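You operate a simulated robot arm through the tools that you are given. There is no shell and no other tool. Be economical: measure what you need, move in short steps, check, and stop when the job is done.

You are at the controls of a simulated two-armed robot. One attempt, no reset.

## Task
Put the orange block on the black bench top away on the steel bench top. Pick up the red can from the steel bench top with one hand, pass it to the other hand and put it on the black bench top. The order is free. Set down upright: red can.

Only the result counts: the job must be done as asked and must still hold three seconds after the hand-in. Knocking over, shifting, dropping, spilling or breaking anything else fails it.

## Robot
Two 6-joint arms with two-finger grippers on one trunk, on a base that drives. Base frame: it is fixed to the floor where the robot stands at the start and does not move with it; the origin is under the middle of the robot, x ahead of it, y to its left, z up. Readings come in mm, rad, newtons and seconds.
The left shoulder is at the start at [61, 144, 825], the right one opposite. With the tool pointing down near the work surface each hand reaches from about 280 to 700 mm from the robot's upright axis, wherever it stands, measured 20 degrees to its own side. Places, roughly: black bench top [1100, 0, 800]; red can [2250, 250, 1000]; steel bench top [3300, 0, 800]. Payload 2.45 kg a hand.
The tool frame of a hand sits at the grasp point between the pads (the TCP): z along the fingers, y along the line on which they close. The tips reach 26 mm beyond it. Largest opening 96 mm; the body of the gripper starts 69 mm behind the TCP.
Orientation is told as [roll, pitch, yaw] about the base's x, y, z axes, in that order, counted from this pose: with the fingers straight down and closing along the base's y, the tool's x points along the base's -x, its y along +y and its z along -z.

## Interface
- The arms move only by the tool drive_tool. It takes "left_moves", "right_moves" or both (then of equal length, played together; a hand with none holds still); each is a list of rows, each an object (a shift or turn left out is 0, a gripper value left out holds the last) with "dr": the turn, a rotation vector about the tool's x, y, z in rad, a list of three; "travel": the shift along the tool's x, y, z in mm, a list of three; "claw": the opening, from 0 (shut) to 1 (fully open). In form: [{"dr": [wx, wy, wz], "travel": [dx, dy, dz], "claw": claw}, ...]. A call has 1 to 10 rows; each row shifts and turns the commanded pose from where the row before left it, along the tool's axes as they then stand. Each row takes 0.2 s and may step no farther than 50 mm and 0.15 rad from the row before; otherwise, or with a gripper value out of range, the whole call is refused. Where a pose cannot be reached the arm comes as near as it can. A force on the tool above 40 N (or 10 N above the force at the start of the call, whichever is more), or a blocked arm, ends the call early, and 0.2 s more pass. The fingers move at their own pace and stop on an object; they squeeze with about 36 N. The grip force told is the motor's: it shows also when the fingers shut on nothing. Time passes only in rows, and 0.2 s behind the last, so rows that do not move let the fingers close. The reply holds the time, the measured pose of the TCP, the force on the tool along the base axes, the opening and the grip force, in the units named above and with some noise, with the torque about the TCP (base axes, N m) and any sound that the robot's microphone picked up.
- Cameras (640 x 400 px; columns grow to the right, rows downward): "scene" is now at [136.2, -22.5, 1428.4]; the picture's right is [-0.31, -0.95, 0.00], its down [-0.71, 0.23, -0.67] and it looks along [0.63, -0.20, -0.75] (base axes); focal length 267 px, centre (320, 200). "left" rides on the left gripper at [82, -3, -98] in its tool frame; the picture's right is [0.04, 1.00, 0.00], its down [-0.73, 0.03, -0.68] and it looks along [-0.68, 0.03, 0.73] (tool axes); focal length 256 px, centre (320, 200). "right" rides on the right gripper at [82, 3, -98] in its tool frame; the picture's right is [-0.04, 1.00, 0.00], its down [-0.73, -0.03, -0.68] and it looks along [-0.68, -0.03, 0.73] (tool axes); focal length 256 px, centre (320, 200). There is no depth. A picture from a camera that has moved, and an enlarged one, comes with that camera's place and axes in the base frame and with its lens.
- snapshot(camera): a new picture of that camera. It takes no simulated time.
- raise_lower(by): slides the trunk up (or, below 0, down) by that many mm; the arms and the scene camera ride with it, the base frame stays. It gives what a move gives, with no picture.
- steer(legs): drives the robot by 1 to 6 legs, each [ahead, turn to the left] in mm and rad, along the robot's own axes; the way and the turn of a leg run together, so that a leg with both is an arc; at most 1500 mm and 3.142 rad a leg. The arms and the cameras ride along, it lands a little off, and it stops where it bumps. It gives what a move gives.
- turn_head(pan, tilt): turns the head with the scene camera to pan (to the left, within 1.501 rad either way) and tilt (down, from -0.506 to 1.204), counted from straight ahead of the robot. It gives what a move gives.
- zoom(camera, box): a new picture of the part [left, top, right, bottom] of that camera's present view, enlarged. It takes no simulated time.
- close_job(): hands the job in; it is judged then, once.

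Go step by step. Nothing tells you exact positions but the pictures and the camera data: compare them with the known pose of the tool, close in by small moves and look again before you grip or let go. The budget is 165 turns and 130 pictures, counting those below and the enlarged ones. Unless the task says otherwise, let go and move clear before handing in, and close with one line.

The tools are called after "Call:" as name(argument=value, ...) on one line, values as JSON. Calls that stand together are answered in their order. drive_tool: Moves the arms, as the interface text tells. Its arguments: {"type":"object","properties":{"left_moves":{"type":"array","items":{"type":"object","properties":{"dr":{"type":"array","items":{"type":"number"}},"travel":{"type":"array","items":{"type":"number"}},"claw":{"type":"number"}}}},"right_moves":{"type":"array","items":{"type":"object","properties":{"dr":{"type":"array","items":{"type":"number"}},"travel":{"type":"array","items":{"type":"number"}},"claw":{"type":"number"}}}}},"required":[]} The other tools are called the same way: raise_lower (by) slides the trunk up or down; steer (legs) drives the base; turn_head (pan, tilt) turns the head that bears the scene camera; snapshot (camera) takes a picture; zoom (camera, box) takes an enlarged picture of a part of a camera's view; close_job () hands the job in.

At the start:

```text
clock: 0.0
left_position: [499.2, 79.0, 1100.5]
left_tcp_rot: [0.0, 0.0, 0.009]
left_contact_force: [0.2, 0.5, -0.5]
left_moment: [0.01, 0.0, 0.04]
left_gripper_width: 96.2
left_gripper_force: 0.1
right_position: [460.3, -323.8, 1140.3]
right_tcp_rot: [0.0, -0.001, 0.008]
right_contact_force: [-0.2, 0.8, -0.2]
right_moment: [0.0, -0.03, -0.02]
right_gripper_width: 95.9
right_gripper_force: 0.0
trunk travel left (down, up): [-450.0, 140.0]
robot x, y, heading: [0.7, -2.0, 0.004]
head pan, tilt: [-0.312, 0.841]
```

scene: 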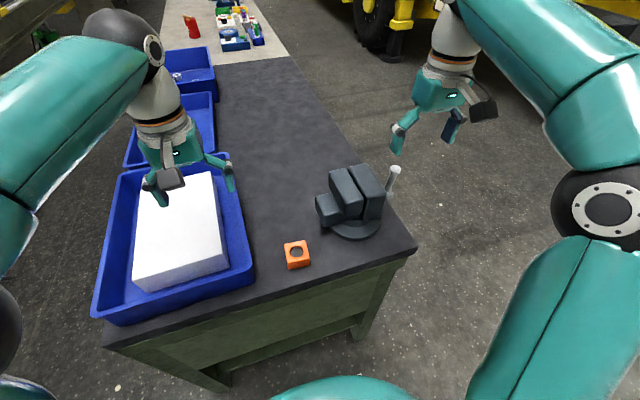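
right: 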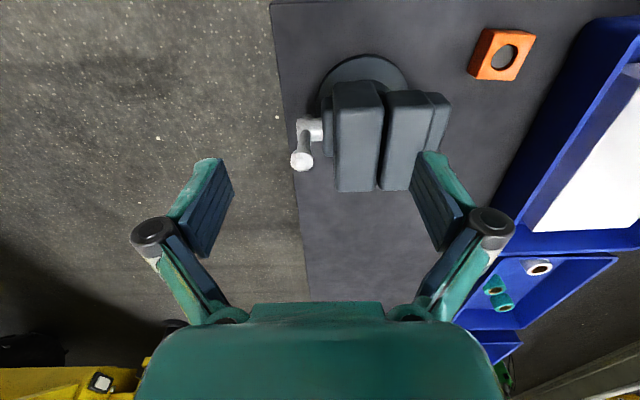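
left: 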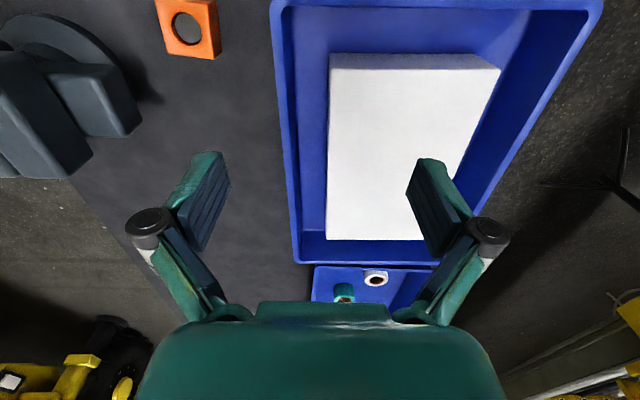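

I see the orange block near the front edge of the black bench, roughly [480, -70]. The steel bench lies beyond the black one. I'll look around first.

Call:
turn_head(pan=0.0, tilt=0.35)

Call:
snapshot(camera="scene")

Call:
zoom(camera="scene", box=[200, 60, 440, 210])

```text
clock: 0.9
left_position: [499.2, 79.9, 1101.9]
left_tcp_rot: [0.001, -0.001, 0.008]
left_contact_force: [0.4, 0.0, -0.3]
left_moment: [0.01, 0.02, 0.01]
left_gripper_width: 96.1
left_gripper_force: 0.1
right_position: [460.6, -323.6, 1140.5]
right_tcp_rot: [0.0, -0.001, 0.009]
right_contact_force: [0.1, 0.6, 0.4]
right_moment: [0.04, -0.01, -0.03]
right_gripper_width: 96.1
right_gripper_force: 0.1
trunk travel left (down, up): [-450.0, 140.0]
robot x, y, heading: [-2.1, -1.4, 0.0]
head pan, tilt: [0.0, 0.351]
```

```text
126 pictures are left
camera scene: at [154.6, 1.5, 1471.4], right [0.0, -1.0, 0.0], down [-0.34, 0.0, -0.94], along [0.94, 0.0, -0.34], focal length 267 px, centre (320, 200)
```

scene: 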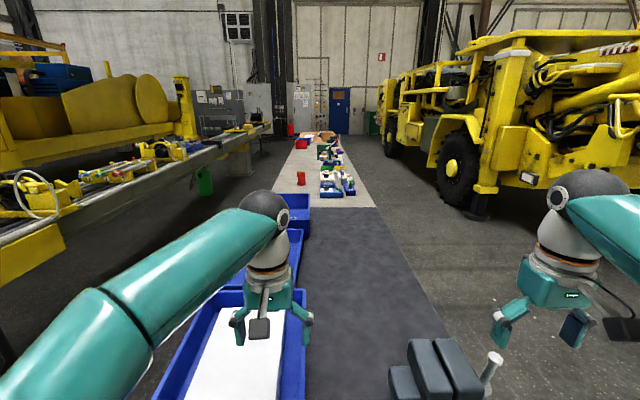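

```text
2.67 times, centred on (320, 135) of scene
camera zoom: at [154.6, 1.5, 1471.4], right [0.0, -1.0, 0.0], down [-0.34, 0.0, -0.94], along [0.94, 0.0, -0.34], focal length 712 px, centre (320, 373)
```

zoom: 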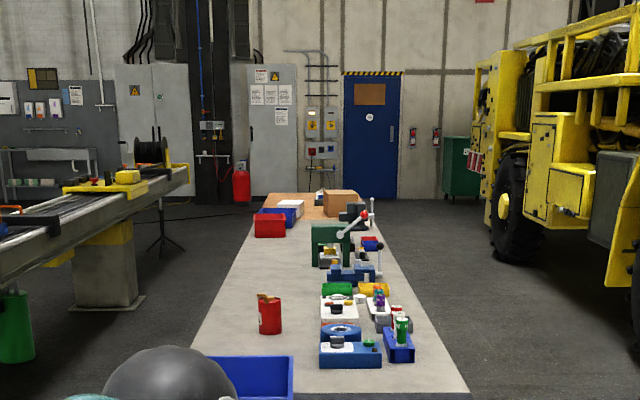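

The block is at about [480, -72] with its top around z 830, and the steel bench with the red can starts near x 1800. I'll bring the left hand over the block and look.

Call:
drive_tool(left_moves=[{"travel": [0, -38, 15], "claw": 1}, {"travel": [0, -38, 25]}, {"travel": [0, -38, 25]}, {"travel": [20, -36, 25]}, {"travel": [0, 0, 10]}, {}])

Call:
snapshot(camera="left")

Call:
turn_head(pan=-0.25, tilt=0.95)

Call:
snapshot(camera="scene")

```text
clock: 2.3
left_position: [479.4, -67.3, 1002.7]
left_tcp_rot: [0.0, 0.0, 0.008]
left_contact_force: [-0.4, 0.1, 0.6]
left_moment: [0.01, -0.03, 0.0]
left_gripper_width: 96.1
left_gripper_force: 0.0
right_position: [460.1, -323.0, 1141.4]
right_tcp_rot: [-0.002, 0.001, 0.007]
right_contact_force: [0.0, -0.1, 0.1]
right_moment: [0.01, 0.03, 0.01]
right_gripper_width: 95.9
right_gripper_force: 0.1
trunk travel left (down, up): [-450.0, 140.0]
robot x, y, heading: [0.8, 1.5, -0.004]
head pan, tilt: [0.0, 0.351]
```

```text
124 pictures are left
camera left: at [399.7, -70.8, 1100.9], right [-0.05, 1.0, 0.0], down [0.73, 0.04, 0.68], along [0.68, 0.03, -0.73], focal length 256 px, centre (320, 200)
```

left: 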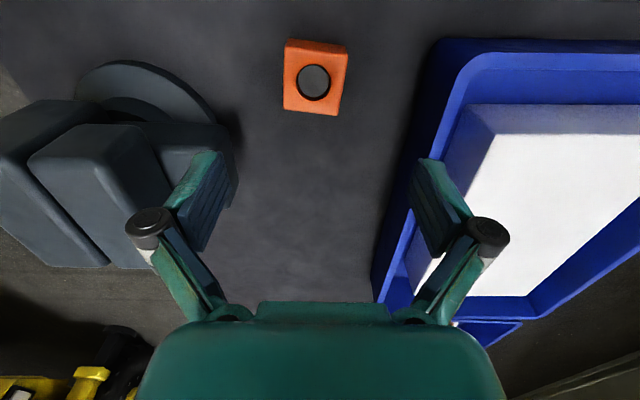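

```text
clock: 3.3
left_position: [480.6, -67.8, 1003.0]
left_tcp_rot: [-0.001, -0.001, 0.008]
left_contact_force: [-0.1, 0.3, 0.3]
left_moment: [-0.01, 0.02, 0.0]
left_gripper_width: 96.1
left_gripper_force: 0.1
right_position: [459.3, -322.8, 1139.6]
right_tcp_rot: [-0.001, 0.0, 0.009]
right_contact_force: [0.5, -0.4, -0.3]
right_moment: [0.01, 0.01, -0.03]
right_gripper_width: 95.9
right_gripper_force: 0.1
trunk travel left (down, up): [-450.0, 140.0]
robot x, y, heading: [1.7, 2.0, 0.001]
head pan, tilt: [-0.25, 0.949]
```

```text
123 pictures are left
camera scene: at [132.0, -16.4, 1420.4], right [-0.25, -0.97, 0.0], down [-0.79, 0.2, -0.58], along [0.56, -0.14, -0.81], focal length 267 px, centre (320, 200)
```

scene: 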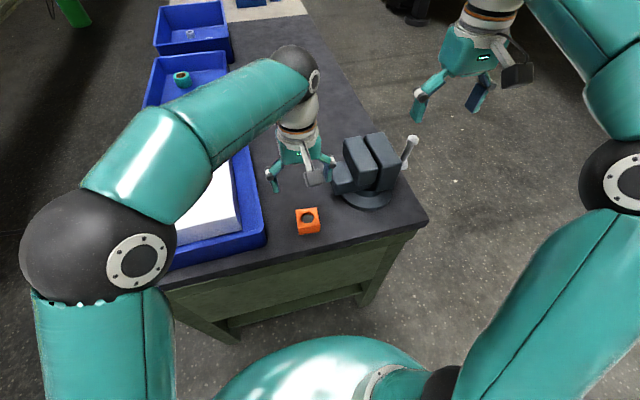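

The block is centred near [486, -72] with its top at about z 835, and it is nearly aligned. I'll zoom in to check its height.

Call:
zoom(camera="scene", box=[260, 180, 356, 240])

Call:
drive_tool(left_moves=[{"travel": [-3, -2, 40]}, {"travel": [-2, -2, 40]}, {"travel": [0, 0, 15]}, {}])

Call:
snapshot(camera="left")

Call:
zoom(camera="scene", box=[240, 140, 400, 240])

```text
6.67 times, centred on (308, 210) of scene
camera zoom: at [132.0, -16.4, 1420.4], right [-0.25, -0.97, 0.0], down [-0.79, 0.2, -0.58], along [0.56, -0.14, -0.81], focal length 1780 px, centre (400, 133)
```

zoom: 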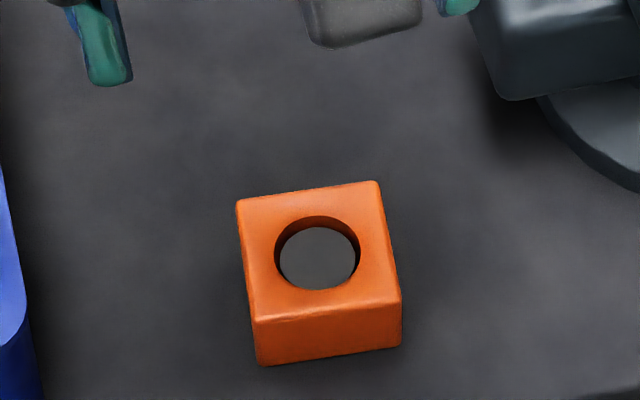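

```text
clock: 4.3
left_position: [486.0, -73.6, 905.1]
left_tcp_rot: [-0.001, 0.0, 0.009]
left_contact_force: [-0.3, 0.3, 0.0]
left_moment: [0.0, -0.01, -0.01]
left_gripper_width: 95.9
left_gripper_force: 0.1
right_position: [460.8, -324.0, 1141.5]
right_tcp_rot: [0.0, 0.0, 0.009]
right_contact_force: [0.3, 0.9, 0.0]
right_moment: [0.0, -0.01, -0.02]
right_gripper_width: 96.1
right_gripper_force: 0.0
trunk travel left (down, up): [-450.0, 140.0]
robot x, y, heading: [0.7, 1.1, -0.002]
head pan, tilt: [-0.25, 0.949]
```

```text
121 pictures are left
camera left: at [405.6, -76.5, 1003.3], right [-0.05, 1.0, 0.0], down [0.73, 0.04, 0.68], along [0.68, 0.03, -0.73], focal length 256 px, centre (320, 200)
```

left: 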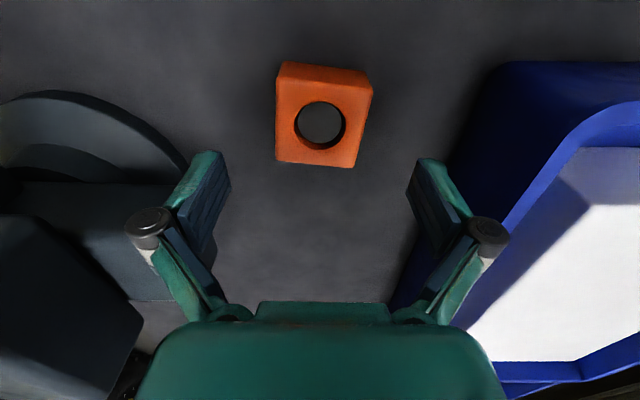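

```text
4.00 times, centred on (320, 190) of scene
camera zoom: at [131.8, -16.4, 1420.3], right [-0.25, -0.97, 0.0], down [-0.79, 0.2, -0.58], along [0.56, -0.14, -0.81], focal length 1068 px, centre (320, 240)
```

zoom: 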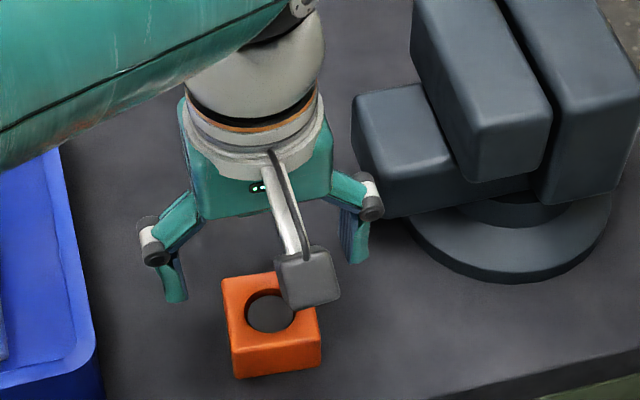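

The block is about 56×56×32 mm, turned by roughly -0.09 rad, and the bench sits near z 800. I'll match the yaw, descend and grip.

Call:
drive_tool(left_moves=[{"dr": [0, 0, 0.08], "travel": [0, 2, 30]}, {"travel": [0, 0, 25]}, {"travel": [0, 0, 12]}, {"travel": [0, 0, 6]}, {}])

Call:
snapshot(camera="left")

Call:
zoom(camera="scene", box=[240, 160, 368, 240])

```text
clock: 5.5
left_position: [485.8, -73.1, 831.7]
left_tcp_rot: [0.0, 0.0, -0.071]
left_contact_force: [-0.6, 0.2, 0.6]
left_moment: [0.03, 0.02, -0.01]
left_gripper_width: 95.9
left_gripper_force: 0.0
right_position: [461.4, -323.2, 1140.0]
right_tcp_rot: [0.0, -0.001, 0.011]
right_contact_force: [0.9, 0.0, 0.0]
right_moment: [0.02, 0.01, 0.07]
right_gripper_width: 95.8
right_gripper_force: 0.2
trunk travel left (down, up): [-450.0, 140.0]
robot x, y, heading: [-1.3, -1.3, 0.0]
head pan, tilt: [-0.25, 0.949]
```

```text
119 pictures are left
camera left: at [405.3, -69.5, 930.9], right [0.03, 1.0, 0.0], down [0.73, -0.02, 0.68], along [0.68, -0.02, -0.73], focal length 256 px, centre (320, 200)
```

left: 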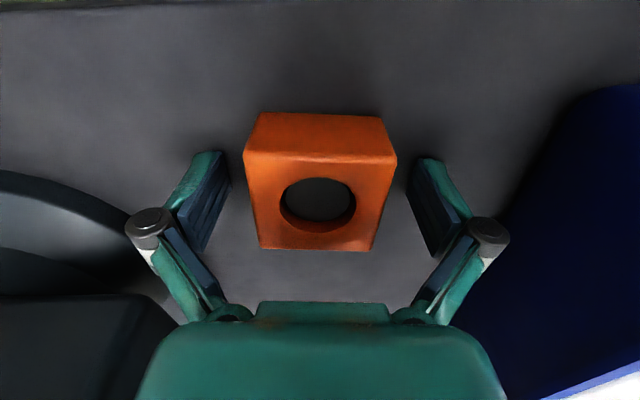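

```text
5.00 times, centred on (304, 200) of scene
camera zoom: at [131.9, -16.4, 1420.3], right [-0.25, -0.97, 0.0], down [-0.79, 0.2, -0.58], along [0.56, -0.14, -0.81], focal length 1335 px, centre (400, 200)
```

zoom: 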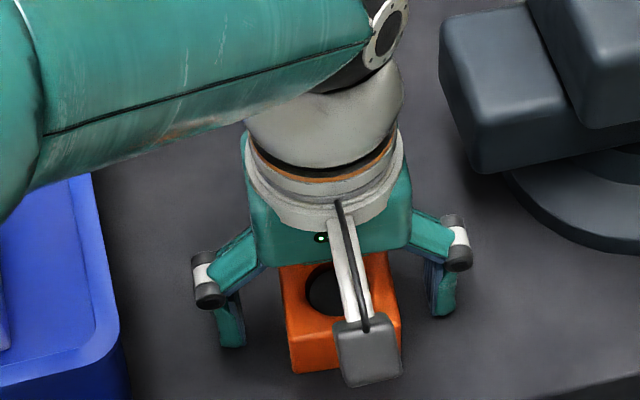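

The block sits squarely between the pads with the tips well down its sides, so I'll close.

Call:
drive_tool(left_moves=[{"claw": 0, "travel": [0, 0, 2]}, {}, {}, {}, {}])

Call:
drive_tool(left_moves=[{"travel": [0, 0, -20]}, {"travel": [0, 0, -40]}, {"travel": [0, 0, -50]}, {"travel": [0, 0, -50]}, {"travel": [0, 0, -50]}, {"travel": [0, 0, -50]}])

Call:
snapshot(camera="left")

```text
clock: 6.1
left_position: [487.4, -69.3, 843.4]
left_tcp_rot: [-0.001, -0.017, -0.067]
left_contact_force: [-4.3, 12.9, 43.1]
left_moment: [0.81, 0.8, -0.15]
left_gripper_width: 55.2
left_gripper_force: 40.2
right_position: [456.6, -322.4, 1142.9]
right_tcp_rot: [-0.001, -0.002, 0.01]
right_contact_force: [0.0, -0.4, 0.4]
right_moment: [0.0, 0.0, -0.01]
right_gripper_width: 96.1
right_gripper_force: 0.0
trunk travel left (down, up): [-450.0, 140.0]
robot x, y, heading: [-2.4, 3.7, 0.007]
head pan, tilt: [-0.25, 0.949]
stopped in row 2 (left hand): the force on the tool passed its limit at 49 N (the readings are from after the stop); the commanded pose is now the measured one
```

```text
clock: 7.5
left_position: [489.8, -69.4, 1100.9]
left_tcp_rot: [-0.004, -0.008, -0.061]
left_contact_force: [0.3, -0.5, -2.6]
left_moment: [-0.01, 0.04, 0.03]
left_gripper_width: 55.8
left_gripper_force: 35.8
right_position: [460.5, -322.8, 1140.8]
right_tcp_rot: [-0.002, 0.0, 0.011]
right_contact_force: [0.3, -0.2, 0.3]
right_moment: [-0.01, 0.01, 0.01]
right_gripper_width: 95.9
right_gripper_force: 0.0
trunk travel left (down, up): [-450.0, 140.0]
robot x, y, heading: [-0.4, -0.7, -0.0]
head pan, tilt: [-0.25, 0.949]
```

```text
117 pictures are left
camera left: at [408.3, -66.6, 1197.2], right [0.02, 1.0, 0.0], down [0.73, -0.01, 0.69], along [0.69, -0.02, -0.73], focal length 256 px, centre (320, 200)
```

left: 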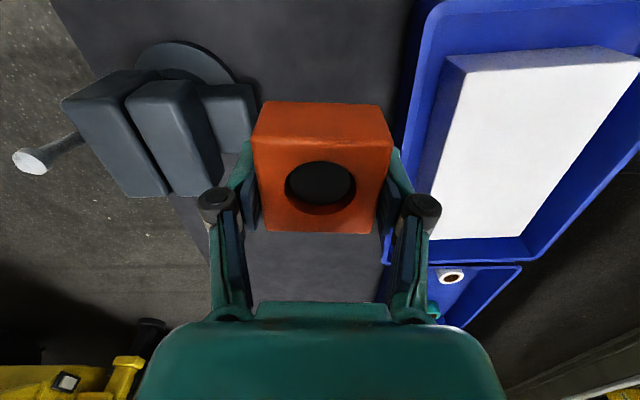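

The block is in the left hand and lifted. Before driving I'll look at the left aisle.

Call:
turn_head(pan=0.9, tilt=0.45)

Call:
snapshot(camera="scene")

Call:
turn_head(pan=0.3, tilt=0.3)

Call:
snapshot(camera="scene")

```text
clock: 8.9
left_position: [490.8, -70.3, 1096.6]
left_tcp_rot: [-0.003, -0.009, -0.062]
left_contact_force: [0.0, 0.0, -0.9]
left_moment: [0.0, 0.01, -0.01]
left_gripper_width: 55.8
left_gripper_force: 35.9
right_position: [460.8, -323.5, 1142.0]
right_tcp_rot: [-0.001, 0.001, 0.01]
right_contact_force: [0.0, 0.2, 1.3]
right_moment: [-0.01, -0.05, -0.03]
right_gripper_width: 96.0
right_gripper_force: 0.1
trunk travel left (down, up): [-450.0, 140.0]
robot x, y, heading: [-2.7, 1.7, -0.003]
head pan, tilt: [0.901, 0.45]
```

```text
116 pictures are left
camera scene: at [118.9, 73.5, 1462.1], right [0.78, -0.62, 0.0], down [-0.27, -0.34, -0.9], along [0.56, 0.7, -0.44], focal length 267 px, centre (320, 200)
```

scene: 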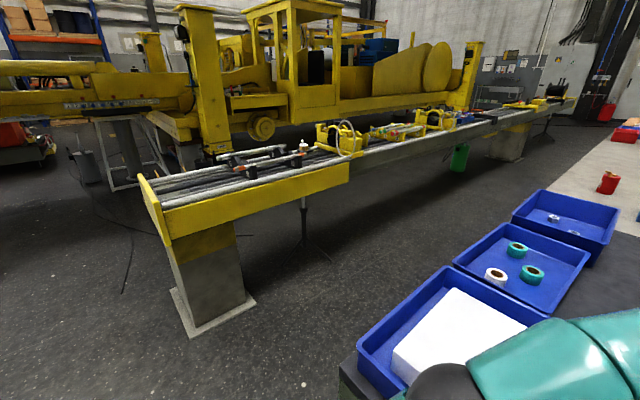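

```text
clock: 9.9
left_position: [490.2, -70.6, 1095.3]
left_tcp_rot: [-0.001, -0.005, -0.063]
left_contact_force: [-0.7, -0.2, -2.4]
left_moment: [-0.01, -0.02, 0.0]
left_gripper_width: 55.7
left_gripper_force: 35.6
right_position: [460.9, -324.3, 1139.9]
right_tcp_rot: [0.0, -0.001, 0.008]
right_contact_force: [-0.2, -2.3, 0.4]
right_moment: [-0.01, 0.02, 0.01]
right_gripper_width: 95.8
right_gripper_force: 0.0
trunk travel left (down, up): [-450.0, 140.0]
robot x, y, heading: [0.4, -1.0, -0.0]
head pan, tilt: [0.3, 0.3]
```

```text
115 pictures are left
camera scene: at [150.9, 29.2, 1476.1], right [0.3, -0.96, 0.0], down [-0.28, -0.09, -0.95], along [0.91, 0.28, -0.3], focal length 267 px, centre (320, 200)
```

scene: 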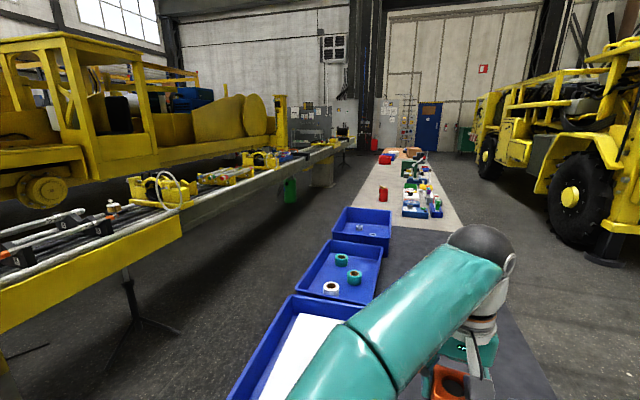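

The left aisle between the bench edge (y≈375) and the conveyor (y≈1320) is about 0.9 m wide. I'll back out, go around and drive along at y≈760.

Call:
steer(legs=[[-400, 0], [0, 1.571], [760, 0], [0, -1.571]])

Call:
turn_head(pan=0.0, tilt=0.4)

Call:
snapshot(camera="scene")

```text
clock: 12.6
left_position: [131.9, -60.4, 1103.6]
left_tcp_rot: [-0.013, -0.016, -0.042]
left_contact_force: [0.5, 0.1, -3.0]
left_moment: [0.01, 0.0, 0.03]
left_gripper_width: 55.5
left_gripper_force: 36.3
right_position: [94.5, -324.4, 1143.4]
right_tcp_rot: [-0.001, -0.005, 0.002]
right_contact_force: [-0.3, 0.2, 0.5]
right_moment: [-0.05, -0.04, 0.01]
right_gripper_width: 96.2
right_gripper_force: 0.0
trunk travel left (down, up): [-450.0, 140.0]
robot x, y, heading: [-363.6, -0.7, 0.01]
head pan, tilt: [0.3, 0.3]
stopped in leg 1: the robot was blocked; the commanded pose is now the measured one
```

```text
clock: 13.3
left_position: [132.5, -61.9, 1103.9]
left_tcp_rot: [-0.012, -0.014, -0.044]
left_contact_force: [0.0, 0.8, -2.8]
left_moment: [-0.01, -0.03, 0.01]
left_gripper_width: 55.7
left_gripper_force: 36.6
right_position: [95.6, -324.4, 1142.8]
right_tcp_rot: [0.0, -0.002, 0.001]
right_contact_force: [0.6, 0.2, -0.2]
right_moment: [-0.01, -0.03, 0.05]
right_gripper_width: 96.3
right_gripper_force: 0.0
trunk travel left (down, up): [-450.0, 140.0]
robot x, y, heading: [-361.7, 0.9, 0.01]
head pan, tilt: [0.0, 0.4]
```

```text
114 pictures are left
camera scene: at [-207.0, 4.8, 1466.9], right [0.01, -1.0, 0.0], down [-0.39, 0.0, -0.92], along [0.92, 0.01, -0.39], focal length 267 px, centre (320, 200)
```

scene: 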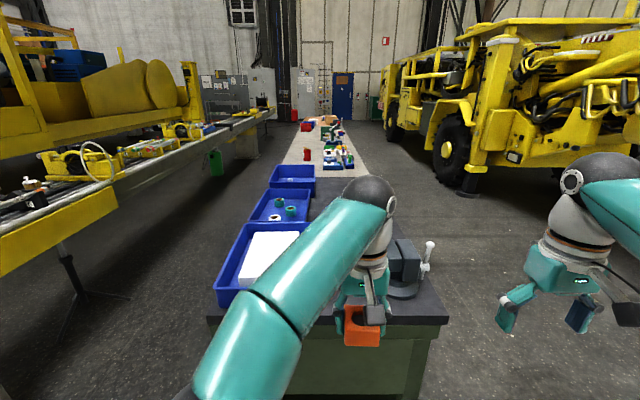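

Something behind blocked me at x≈-363. I'll ease forward and look to both sides before turning.

Call:
steer(legs=[[80, 0]])

Call:
turn_head(pan=1.5, tilt=0.6)

Call:
snapshot(camera="scene")

Call:
turn_head(pan=-1.5, tilt=0.6)

Call:
snapshot(camera="scene")

```text
clock: 14.4
left_position: [215.6, -60.1, 1103.2]
left_tcp_rot: [-0.013, -0.012, -0.044]
left_contact_force: [0.3, 0.1, -2.5]
left_moment: [-0.04, 0.0, -0.02]
left_gripper_width: 55.5
left_gripper_force: 36.2
right_position: [179.3, -324.4, 1141.7]
right_tcp_rot: [0.0, 0.0, 0.001]
right_contact_force: [1.1, -0.3, 0.5]
right_moment: [-0.01, 0.04, 0.0]
right_gripper_width: 95.9
right_gripper_force: 0.2
trunk travel left (down, up): [-450.0, 140.0]
robot x, y, heading: [-281.3, 2.2, 0.011]
head pan, tilt: [0.0, 0.4]
```

```text
clock: 16.0
left_position: [214.8, -60.0, 1104.2]
left_tcp_rot: [-0.011, -0.013, -0.046]
left_contact_force: [0.1, -1.0, -2.6]
left_moment: [-0.03, 0.0, 0.0]
left_gripper_width: 55.2
left_gripper_force: 36.0
right_position: [177.5, -323.6, 1143.2]
right_tcp_rot: [0.002, -0.002, 0.003]
right_contact_force: [0.0, 0.6, 0.1]
right_moment: [0.01, -0.01, 0.0]
right_gripper_width: 95.7
right_gripper_force: 0.0
trunk travel left (down, up): [-450.0, 140.0]
robot x, y, heading: [-283.7, 2.9, 0.012]
head pan, tilt: [1.499, 0.6]
```

```text
113 pictures are left
camera scene: at [-212.3, 92.7, 1448.7], right [1.0, -0.06, 0.0], down [-0.04, -0.56, -0.83], along [0.05, 0.82, -0.56], focal length 267 px, centre (320, 200)
```

scene: 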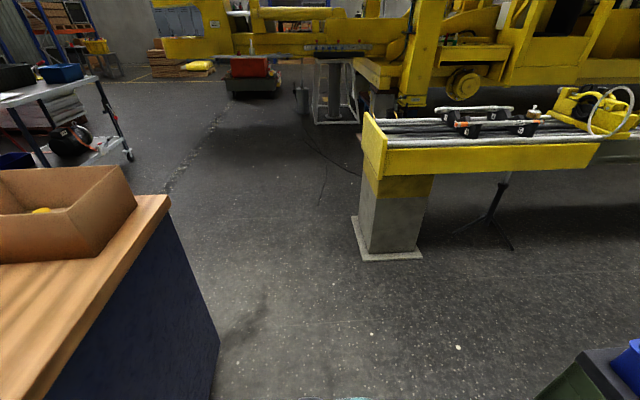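

```text
clock: 18.6
left_position: [214.9, -60.7, 1102.6]
left_tcp_rot: [-0.012, -0.015, -0.045]
left_contact_force: [0.1, 0.1, -3.4]
left_moment: [0.01, -0.02, 0.01]
left_gripper_width: 55.7
left_gripper_force: 36.3
right_position: [177.4, -323.9, 1142.3]
right_tcp_rot: [0.0, -0.002, 0.003]
right_contact_force: [0.3, -0.2, -0.2]
right_moment: [0.01, 0.03, 0.0]
right_gripper_width: 96.0
right_gripper_force: 0.1
trunk travel left (down, up): [-450.0, 140.0]
robot x, y, heading: [-279.4, 6.4, 0.008]
head pan, tilt: [-1.499, 0.6]
```

```text
112 pictures are left
camera scene: at [-210.6, -83.6, 1448.7], right [-1.0, -0.08, 0.0], down [-0.05, 0.56, -0.82], along [0.07, -0.82, -0.57], focal length 267 px, centre (320, 200)
```

scene: 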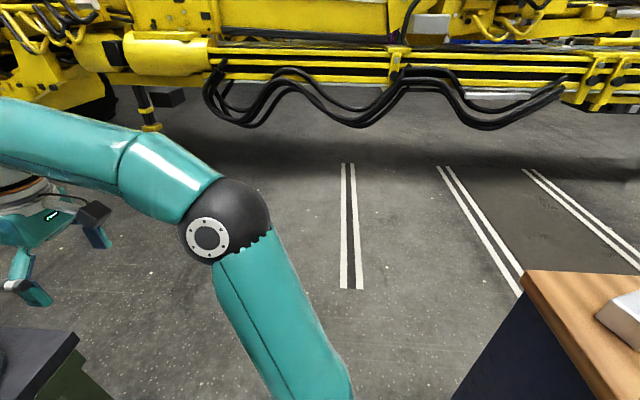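

There's a counter behind at x≈-680, so the gap is about 1.1 m. I'll centre in it at x≈-135, turn, and go round.

Call:
steer(legs=[[145, 0], [0, 1.56], [760, 0], [0, -1.571]])

Call:
turn_head(pan=0.0, tilt=0.4)

Call:
snapshot(camera="scene")

```text
clock: 22.0
left_position: [304.7, 234.1, 1103.9]
left_tcp_rot: [-0.011, -0.01, 0.567]
left_contact_force: [0.7, 1.0, -1.6]
left_moment: [-0.03, 0.01, 0.02]
left_gripper_width: 55.7
left_gripper_force: 36.2
right_position: [425.8, -0.9, 1143.7]
right_tcp_rot: [0.001, -0.004, 0.615]
right_contact_force: [-0.1, 0.2, 0.0]
right_moment: [-0.01, 0.02, 0.01]
right_gripper_width: 96.2
right_gripper_force: 0.0
trunk travel left (down, up): [-450.0, 140.0]
robot x, y, heading: [-121.8, -17.7, 0.626]
head pan, tilt: [-1.499, 0.6]
stopped in leg 2: the robot was blocked; the commanded pose is now the measured one
```

```text
clock: 23.6
left_position: [304.1, 232.9, 1103.2]
left_tcp_rot: [-0.011, -0.011, 0.566]
left_contact_force: [0.2, 0.2, -2.8]
left_moment: [-0.01, -0.04, 0.0]
left_gripper_width: 55.5
left_gripper_force: 36.4
right_position: [426.1, -3.2, 1142.8]
right_tcp_rot: [0.001, -0.004, 0.615]
right_contact_force: [-0.6, -0.2, -0.8]
right_moment: [-0.01, -0.01, 0.01]
right_gripper_width: 95.9
right_gripper_force: 0.1
trunk travel left (down, up): [-450.0, 140.0]
robot x, y, heading: [-125.9, -17.8, 0.623]
head pan, tilt: [0.0, 0.4]
```

```text
111 pictures are left
camera scene: at [1.8, 73.0, 1466.9], right [0.58, -0.81, 0.0], down [-0.32, -0.23, -0.92], along [0.75, 0.54, -0.39], focal length 267 px, centre (320, 200)
```

scene: 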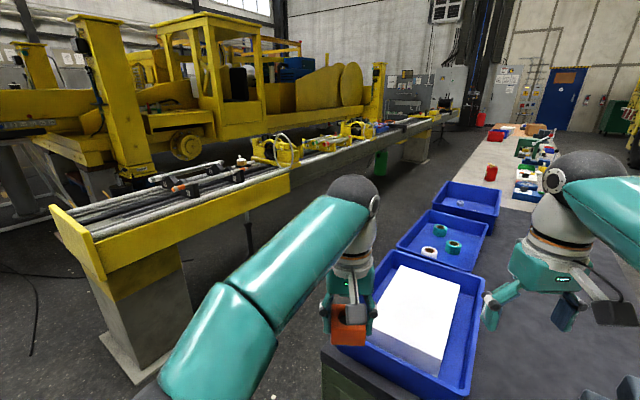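

The turn was blocked at 0.62 rad, probably by a base corner. I'll back off a little and retry to learn which side is touching.

Call:
steer(legs=[[0, -0.1], [-80, 0], [0, 0.4]])

```text
clock: 26.6
left_position: [144.1, 310.4, 1103.4]
left_tcp_rot: [-0.011, -0.013, 0.865]
left_contact_force: [-0.8, 0.2, -1.7]
left_moment: [0.03, 0.0, -0.01]
left_gripper_width: 55.8
left_gripper_force: 36.1
right_position: [329.7, 119.4, 1144.1]
right_tcp_rot: [0.0, -0.004, 0.914]
right_contact_force: [-1.1, -0.6, -0.1]
right_moment: [-0.01, 0.03, -0.02]
right_gripper_width: 96.2
right_gripper_force: 0.1
trunk travel left (down, up): [-450.0, 140.0]
robot x, y, heading: [-181.1, -68.2, 0.925]
head pan, tilt: [0.0, 0.4]
```

The front corner was the one touching, and backing off cleared it. I'll continue the turn.

Call:
steer(legs=[[0, 0.636]])

```text
clock: 28.9
left_position: [-145.5, 429.6, 1104.2]
left_tcp_rot: [-0.012, -0.011, 1.51]
left_contact_force: [0.8, -0.3, -2.6]
left_moment: [0.0, -0.01, 0.02]
left_gripper_width: 55.8
left_gripper_force: 36.1
right_position: [117.5, 388.9, 1143.5]
right_tcp_rot: [-0.001, -0.001, 1.557]
right_contact_force: [0.2, 0.4, 0.6]
right_moment: [-0.01, -0.01, -0.02]
right_gripper_width: 95.9
right_gripper_force: 0.0
trunk travel left (down, up): [-450.0, 140.0]
robot x, y, heading: [-149.6, -66.3, 1.563]
head pan, tilt: [0.0, 0.4]
```

Now facing +y at x≈-150. I'll drive to y≈900 and turn to +x.

Call:
steer(legs=[[965, 0], [0, -1.563]])

Call:
snapshot(camera="scene")

```text
clock: 36.9
left_position: [275.9, 1178.3, 1105.7]
left_tcp_rot: [-0.012, -0.015, 0.5]
left_contact_force: [1.6, 0.1, -2.6]
left_moment: [0.03, 0.0, 0.01]
left_gripper_width: 55.8
left_gripper_force: 36.0
right_position: [382.0, 933.6, 1144.3]
right_tcp_rot: [0.003, 0.0, 0.549]
right_contact_force: [-0.4, -0.5, -0.3]
right_moment: [0.04, 0.04, 0.01]
right_gripper_width: 96.1
right_gripper_force: 0.1
trunk travel left (down, up): [-450.0, 140.0]
robot x, y, heading: [-169.8, 955.5, 0.521]
head pan, tilt: [0.0, 0.4]
stopped in leg 2: the robot was blocked; the commanded pose is now the measured one
```

```text
110 pictures are left
camera scene: at [-33.2, 1029.7, 1466.6], right [0.5, -0.87, 0.0], down [-0.34, -0.19, -0.92], along [0.8, 0.46, -0.39], focal length 267 px, centre (320, 200)
```

scene: 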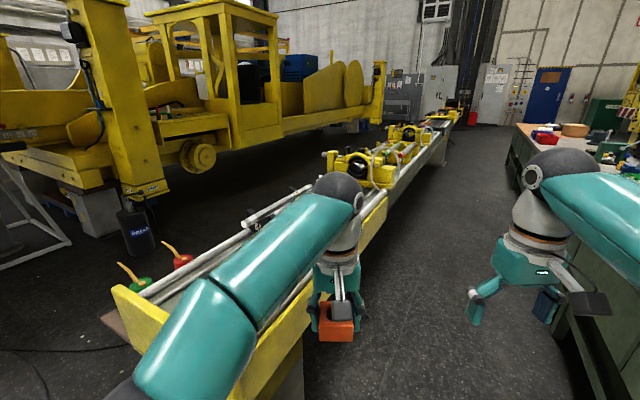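

Blocked again at heading 0.52. I'll look down around the base to see what is in the way.

Call:
turn_head(pan=0.9, tilt=1.1)

Call:
snapshot(camera="scene")

Call:
turn_head(pan=-0.9, tilt=1.1)

Call:
snapshot(camera="scene")

```text
clock: 38.1
left_position: [274.2, 1179.8, 1106.2]
left_tcp_rot: [-0.011, -0.016, 0.499]
left_contact_force: [0.0, -0.3, -2.2]
left_moment: [-0.04, -0.03, -0.05]
left_gripper_width: 55.7
left_gripper_force: 35.9
right_position: [379.3, 934.8, 1144.8]
right_tcp_rot: [0.001, -0.002, 0.548]
right_contact_force: [-0.3, -1.7, -0.6]
right_moment: [0.0, -0.03, -0.02]
right_gripper_width: 95.8
right_gripper_force: 0.1
trunk travel left (down, up): [-450.0, 140.0]
robot x, y, heading: [-173.0, 952.6, 0.526]
head pan, tilt: [0.901, 1.1]
```

```text
109 pictures are left
camera scene: at [-107.1, 1046.9, 1410.1], right [0.99, -0.15, 0.0], down [-0.13, -0.88, -0.45], along [0.07, 0.45, -0.89], focal length 267 px, centre (320, 200)
```

scene: 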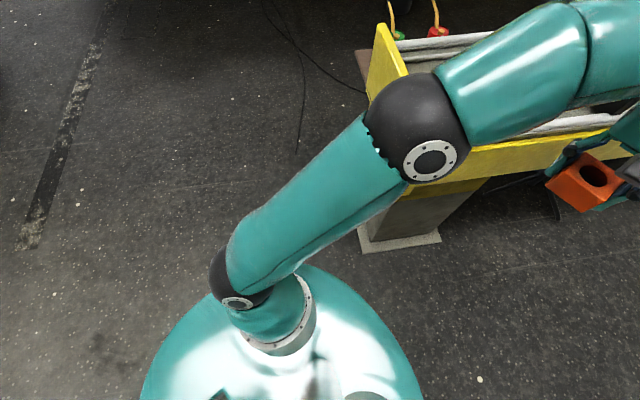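

```text
clock: 39.9
left_position: [273.7, 1178.2, 1107.0]
left_tcp_rot: [-0.013, -0.016, 0.5]
left_contact_force: [-0.2, 0.0, -2.8]
left_moment: [0.03, -0.02, 0.01]
left_gripper_width: 55.7
left_gripper_force: 36.3
right_position: [379.2, 933.6, 1146.3]
right_tcp_rot: [0.001, -0.003, 0.55]
right_contact_force: [-0.5, 0.5, 0.3]
right_moment: [-0.02, 0.01, 0.01]
right_gripper_width: 95.9
right_gripper_force: 0.1
trunk travel left (down, up): [-450.0, 140.0]
robot x, y, heading: [-171.2, 952.1, 0.524]
head pan, tilt: [-0.901, 1.1]
```

```text
108 pictures are left
camera scene: at [-57.6, 961.2, 1410.1], right [-0.37, -0.93, 0.0], down [-0.83, 0.33, -0.45], along [0.42, -0.17, -0.89], focal length 267 px, centre (320, 200)
```

scene: 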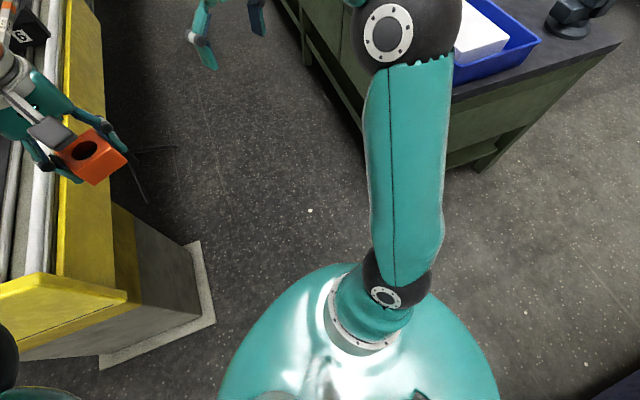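

Nothing obvious touches the base, although the left elbow is near the conveyor's end plate. I'll back up along the heading and retry the turn in a small step.

Call:
steer(legs=[[-60, 0], [0, -0.3]])

```text
clock: 42.0
left_position: [272.7, 1003.1, 1107.0]
left_tcp_rot: [-0.012, -0.016, 0.189]
left_contact_force: [0.2, 0.1, -2.3]
left_moment: [0.01, 0.01, 0.0]
left_gripper_width: 55.6
left_gripper_force: 36.1
right_position: [296.6, 738.2, 1145.9]
right_tcp_rot: [0.002, -0.001, 0.238]
right_contact_force: [-0.2, -0.3, 0.0]
right_moment: [-0.01, 0.02, 0.01]
right_gripper_width: 95.9
right_gripper_force: 0.0
trunk travel left (down, up): [-450.0, 140.0]
robot x, y, heading: [-219.2, 936.8, 0.214]
head pan, tilt: [-0.901, 1.1]
```

That worked. I'll align with the aisle and drive along it.

Call:
steer(legs=[[0, -0.254], [1200, 0]])

Call:
turn_head(pan=-0.4, tilt=0.45)

Call:
snapshot(camera="scene")

```text
clock: 49.1
left_position: [1478.4, 872.9, 1106.6]
left_tcp_rot: [-0.013, -0.016, -0.021]
left_contact_force: [0.7, 0.6, -2.4]
left_moment: [-0.03, 0.02, 0.04]
left_gripper_width: 55.6
left_gripper_force: 36.4
right_position: [1448.2, 606.7, 1145.7]
right_tcp_rot: [0.001, -0.001, 0.028]
right_contact_force: [-0.3, 0.6, 0.2]
right_moment: [-0.02, -0.02, -0.01]
right_gripper_width: 96.0
right_gripper_force: 0.1
trunk travel left (down, up): [-450.0, 140.0]
robot x, y, heading: [977.5, 908.6, -0.002]
head pan, tilt: [-0.901, 1.1]
```

```text
clock: 50.1
left_position: [1479.3, 872.7, 1107.6]
left_tcp_rot: [-0.013, -0.018, -0.022]
left_contact_force: [-0.3, 0.5, -2.7]
left_moment: [0.02, -0.03, 0.02]
left_gripper_width: 55.6
left_gripper_force: 36.1
right_position: [1447.4, 607.3, 1146.0]
right_tcp_rot: [0.003, -0.001, 0.028]
right_contact_force: [0.0, 1.0, -0.7]
right_moment: [-0.02, 0.03, 0.04]
right_gripper_width: 96.2
right_gripper_force: 0.1
trunk travel left (down, up): [-450.0, 140.0]
robot x, y, heading: [975.8, 912.8, 0.006]
head pan, tilt: [-0.4, 0.45]
```

```text
107 pictures are left
camera scene: at [1127.0, 877.1, 1462.1], right [-0.39, -0.92, 0.0], down [-0.4, 0.17, -0.9], along [0.83, -0.35, -0.44], focal length 267 px, centre (320, 200)
```

scene: 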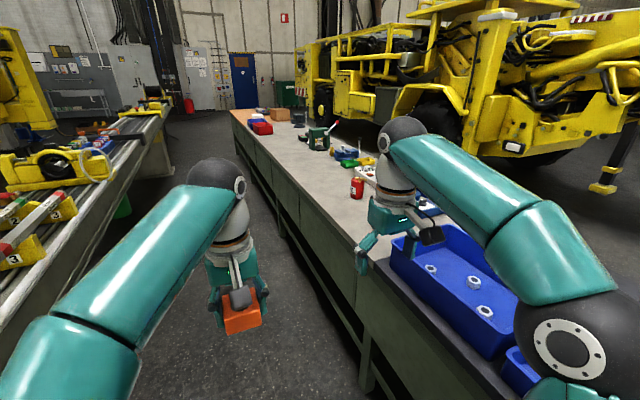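

The can stands near [2370, 160] on the steel bench. I'll drive to x≈2155 and turn to face the bench.

Call:
steer(legs=[[1180, 0], [0, -1.2]])

Call:
turn_head(pan=0.0, tilt=0.7)

Call:
snapshot(camera="scene")

```text
clock: 58.0
left_position: [2588.1, 620.8, 1109.0]
left_tcp_rot: [-0.014, -0.02, -0.549]
left_contact_force: [0.5, -0.5, -3.1]
left_moment: [0.05, -0.01, -0.01]
left_gripper_width: 55.6
left_gripper_force: 36.0
right_position: [2433.6, 407.6, 1147.5]
right_tcp_rot: [-0.001, -0.002, -0.498]
right_contact_force: [-0.1, 0.0, -1.0]
right_moment: [0.03, 0.02, 0.0]
right_gripper_width: 96.1
right_gripper_force: 0.0
trunk travel left (down, up): [-450.0, 140.0]
robot x, y, heading: [2190.2, 924.0, -0.52]
head pan, tilt: [-0.4, 0.45]
stopped in leg 2: the robot was blocked; the commanded pose is now the measured one
```

```text
clock: 58.9
left_position: [2589.4, 620.8, 1109.9]
left_tcp_rot: [-0.014, -0.02, -0.549]
left_contact_force: [0.6, 0.0, -2.4]
left_moment: [0.01, -0.01, 0.02]
left_gripper_width: 55.7
left_gripper_force: 35.6
right_position: [2432.7, 409.8, 1146.7]
right_tcp_rot: [0.002, -0.002, -0.497]
right_contact_force: [-0.7, 0.9, -1.1]
right_moment: [-0.03, 0.01, 0.0]
right_gripper_width: 95.8
right_gripper_force: 0.0
trunk travel left (down, up): [-450.0, 140.0]
robot x, y, heading: [2191.5, 921.5, -0.524]
head pan, tilt: [0.0, 0.7]
```

```text
106 pictures are left
camera scene: at [2317.5, 851.0, 1440.1], right [-0.5, -0.87, 0.0], down [-0.56, 0.32, -0.76], along [0.66, -0.38, -0.64], focal length 267 px, centre (320, 200)
```

scene: 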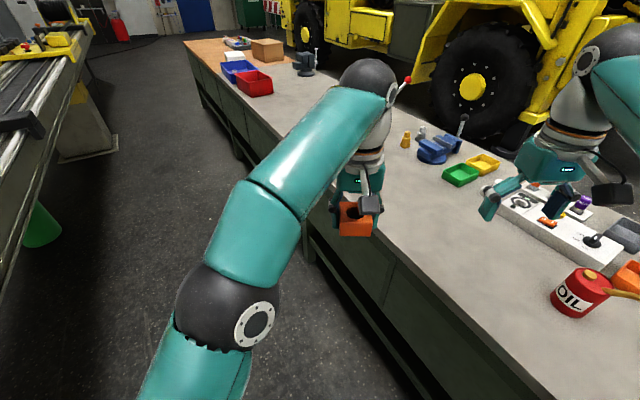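

The front-right base corner probably reaches the bench while turning. I'll back off diagonally and turn further, and look at the can meanwhile.

Call:
zoom(camera="scene", box=[480, 220, 640, 320])

Call:
steer(legs=[[-130, 0], [0, -0.6]])

```text
4.00 times, centred on (560, 270) of scene
camera zoom: at [2317.5, 851.0, 1440.1], right [-0.5, -0.87, 0.0], down [-0.56, 0.32, -0.76], along [0.66, -0.38, -0.64], focal length 1068 px, centre (-640, -80)
```

zoom: 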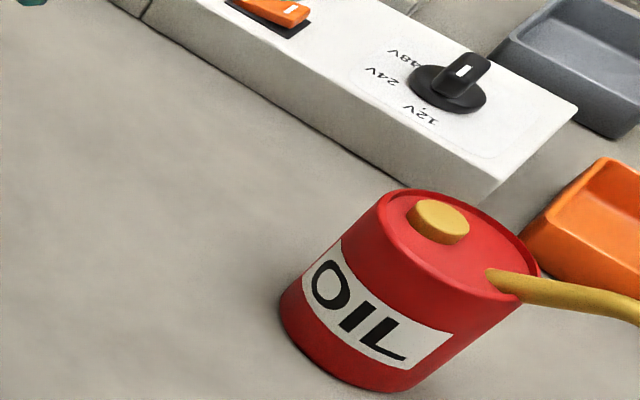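

```text
clock: 61.4
left_position: [2369.6, 579.6, 1127.1]
left_tcp_rot: [-0.043, -0.038, -0.859]
left_contact_force: [0.1, -0.2, -2.5]
left_moment: [-0.04, 0.0, 0.0]
left_gripper_width: 55.7
left_gripper_force: 36.0
right_position: [2127.8, 425.5, 1147.9]
right_tcp_rot: [0.002, -0.004, -0.85]
right_contact_force: [-0.7, 1.6, 1.0]
right_moment: [-0.02, 0.02, 0.0]
right_gripper_width: 96.1
right_gripper_force: 0.1
trunk travel left (down, up): [-450.0, 140.0]
robot x, y, heading: [2087.4, 1000.7, -0.873]
head pan, tilt: [0.0, 0.7]
stopped in leg 2: the robot was blocked; the commanded pose is now the measured one
```

The left arm pose shifted a bit, so maybe the arm is touching something. I'll look around.

Call:
turn_head(pan=1.2, tilt=0.8)

Call:
snapshot(camera="scene")

Call:
turn_head(pan=-1.2, tilt=0.8)

Call:
snapshot(camera="scene")

```text
clock: 62.8
left_position: [2368.9, 577.9, 1126.6]
left_tcp_rot: [-0.041, -0.04, -0.858]
left_contact_force: [0.4, 0.5, -2.5]
left_moment: [0.0, -0.02, -0.02]
left_gripper_width: 55.8
left_gripper_force: 35.5
right_position: [2127.2, 424.7, 1148.5]
right_tcp_rot: [0.002, -0.002, -0.85]
right_contact_force: [-0.4, 0.2, -1.0]
right_moment: [-0.01, 0.02, -0.03]
right_gripper_width: 95.7
right_gripper_force: 0.1
trunk travel left (down, up): [-450.0, 140.0]
robot x, y, heading: [2085.1, 1000.0, -0.878]
head pan, tilt: [1.201, 0.799]
```

```text
104 pictures are left
camera scene: at [2203.2, 979.2, 1431.8], right [0.32, -0.95, 0.0], down [-0.68, -0.23, -0.7], along [0.66, 0.22, -0.72], focal length 267 px, centre (320, 200)
```

scene: 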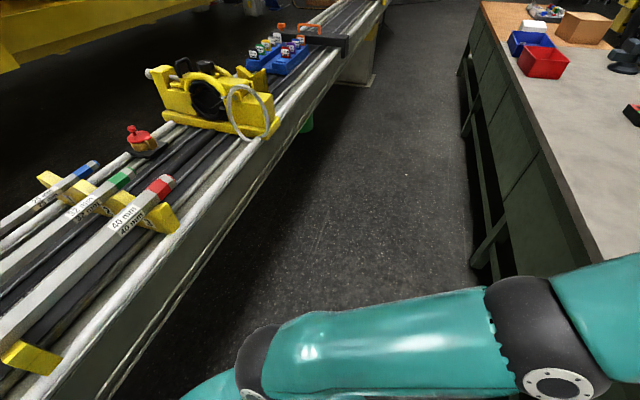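

```text
clock: 65.0
left_position: [2368.5, 580.1, 1126.1]
left_tcp_rot: [-0.043, -0.04, -0.86]
left_contact_force: [0.3, 0.8, -3.4]
left_moment: [-0.01, 0.0, -0.01]
left_gripper_width: 55.6
left_gripper_force: 35.9
right_position: [2126.7, 425.4, 1147.5]
right_tcp_rot: [0.0, -0.002, -0.85]
right_contact_force: [0.2, 0.3, 0.5]
right_moment: [-0.02, -0.01, -0.03]
right_gripper_width: 95.9
right_gripper_force: 0.0
trunk travel left (down, up): [-450.0, 140.0]
robot x, y, heading: [2084.9, 995.8, -0.872]
head pan, tilt: [-1.201, 0.799]
```

```text
103 pictures are left
camera scene: at [2087.7, 882.9, 1431.8], right [-0.88, 0.48, 0.0], down [0.35, 0.63, -0.7], along [-0.34, -0.61, -0.72], focal length 267 px, centre (320, 200)
```

scene: 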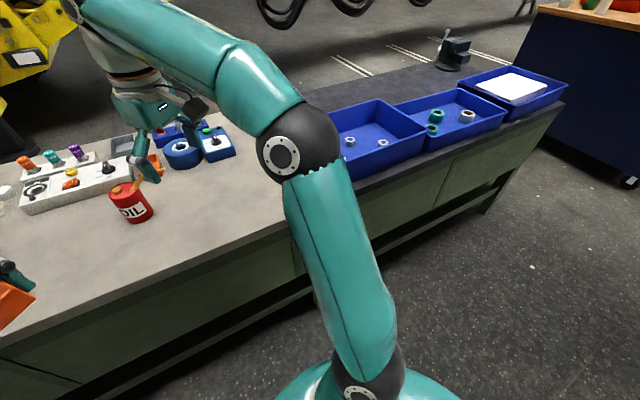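

The back is now near the conveyor. I'll alternate small forward moves with turns.

Call:
steer(legs=[[70, 0], [0, -0.35], [0, -0.35]])

```text
clock: 67.0
left_position: [2326.7, 441.2, 1136.9]
left_tcp_rot: [-0.139, -0.15, -1.06]
left_contact_force: [-0.1, 0.3, -2.7]
left_moment: [0.0, 0.01, 0.02]
left_gripper_width: 55.8
left_gripper_force: 35.8
right_position: [2013.2, 383.4, 1147.3]
right_tcp_rot: [0.004, -0.002, -1.126]
right_contact_force: [0.5, -0.6, -0.1]
right_moment: [-0.02, -0.02, 0.0]
right_gripper_width: 95.9
right_gripper_force: 0.1
trunk travel left (down, up): [-450.0, 140.0]
robot x, y, heading: [2143.1, 947.4, -1.156]
head pan, tilt: [-1.201, 0.799]
stopped in leg 2: the robot was blocked; the commanded pose is now the measured one
```

The left hand got tilted during that turn. I'll look ahead and check the arms.

Call:
turn_head(pan=0.35, tilt=1.0)

Call:
snapshot(camera="scene")

Call:
snapshot(camera="left")

Call:
snapshot(camera="right")

```text
clock: 68.7
left_position: [2325.5, 444.1, 1138.7]
left_tcp_rot: [-0.139, -0.15, -1.06]
left_contact_force: [-0.4, -0.1, -3.5]
left_moment: [0.03, -0.02, -0.02]
left_gripper_width: 55.8
left_gripper_force: 35.7
right_position: [2014.0, 384.0, 1147.9]
right_tcp_rot: [0.002, -0.001, -1.129]
right_contact_force: [-0.5, -0.2, -0.1]
right_moment: [0.02, 0.0, 0.01]
right_gripper_width: 96.1
right_gripper_force: 0.1
trunk travel left (down, up): [-450.0, 140.0]
robot x, y, heading: [2142.2, 951.5, -1.151]
head pan, tilt: [0.351, 1.0]
```

```text
102 pictures are left
camera scene: at [2216.0, 846.7, 1416.7], right [-0.72, -0.69, 0.0], down [-0.58, 0.61, -0.54], along [0.38, -0.39, -0.84], focal length 267 px, centre (320, 200)
```

scene: 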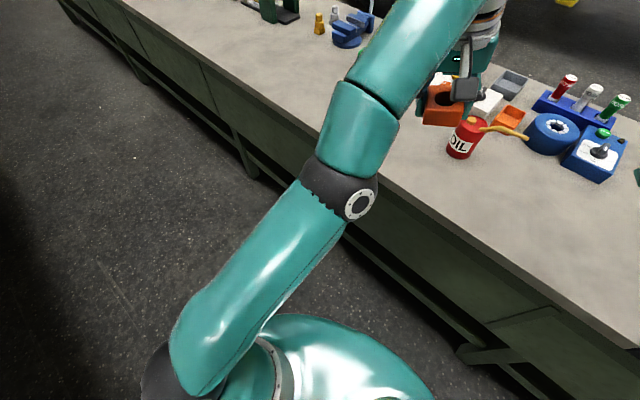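

```text
101 pictures are left
camera left: at [2289.9, 532.4, 1222.7], right [0.85, 0.5, -0.14], down [0.41, -0.49, 0.77], along [0.32, -0.72, -0.62], focal length 256 px, centre (320, 200)
```

left: 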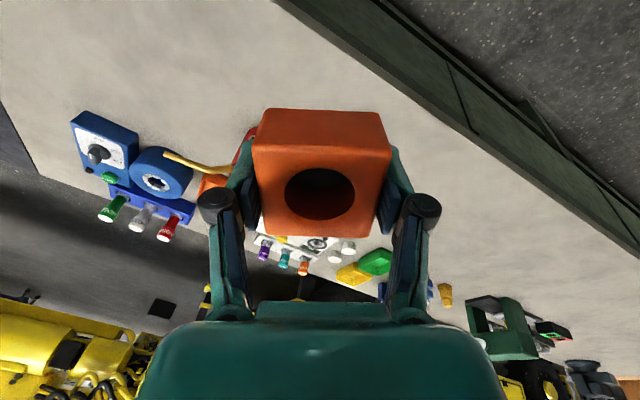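

```text
100 pictures are left
camera right: at [1980.7, 459.9, 1246.7], right [0.92, 0.39, 0.0], down [0.29, -0.67, 0.68], along [0.27, -0.63, -0.73], focal length 256 px, centre (320, 200)
```

right: 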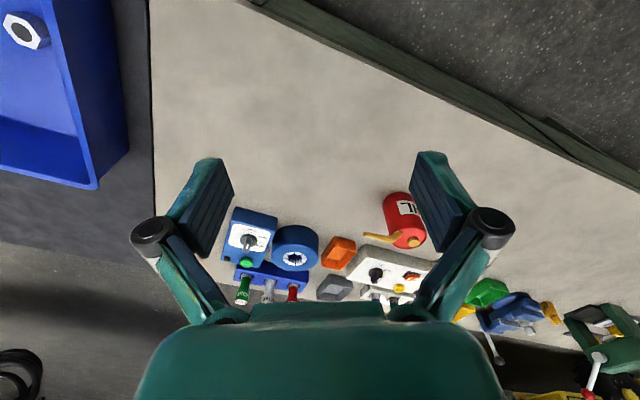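

I'm facing the steel bench now, with the can near [2308, 152] and about 115 mm tall. I'll straighten the left hand, then edge in and turn more.

Call:
drive_tool(left_moves=[{"dr": [-0.07, 0.075, 0]}, {"dr": [-0.069, 0.075, 0]}, {}])

Call:
steer(legs=[[60, 0], [0, -0.25]])

```text
clock: 69.5
left_position: [2323.3, 472.6, 1117.2]
left_tcp_rot: [-0.001, -0.004, -1.071]
left_contact_force: [0.6, 0.6, -3.4]
left_moment: [0.02, 0.02, 0.01]
left_gripper_width: 55.6
left_gripper_force: 35.8
left hand out of reach, approached as far as the arm can: row 1, 2
right_position: [2013.6, 384.9, 1149.3]
right_tcp_rot: [0.002, -0.002, -1.127]
right_contact_force: [0.4, -0.2, 1.0]
right_moment: [0.01, 0.0, 0.0]
right_gripper_width: 96.0
right_gripper_force: 0.2
trunk travel left (down, up): [-450.0, 140.0]
robot x, y, heading: [2138.6, 954.7, -1.153]
head pan, tilt: [0.351, 1.0]
```

```text
clock: 71.4
left_position: [2223.1, 387.5, 1114.8]
left_tcp_rot: [-0.003, -0.007, -1.322]
left_contact_force: [0.1, 0.1, -1.9]
left_moment: [-0.02, -0.04, -0.02]
left_gripper_width: 56.0
left_gripper_force: 35.7
right_position: [1901.1, 377.2, 1148.6]
right_tcp_rot: [0.002, -0.003, -1.378]
right_contact_force: [-1.0, -0.7, 0.6]
right_moment: [0.0, 0.01, 0.01]
right_gripper_width: 96.1
right_gripper_force: 0.0
trunk travel left (down, up): [-450.0, 140.0]
robot x, y, heading: [2178.7, 898.0, -1.408]
head pan, tilt: [0.351, 1.0]
```

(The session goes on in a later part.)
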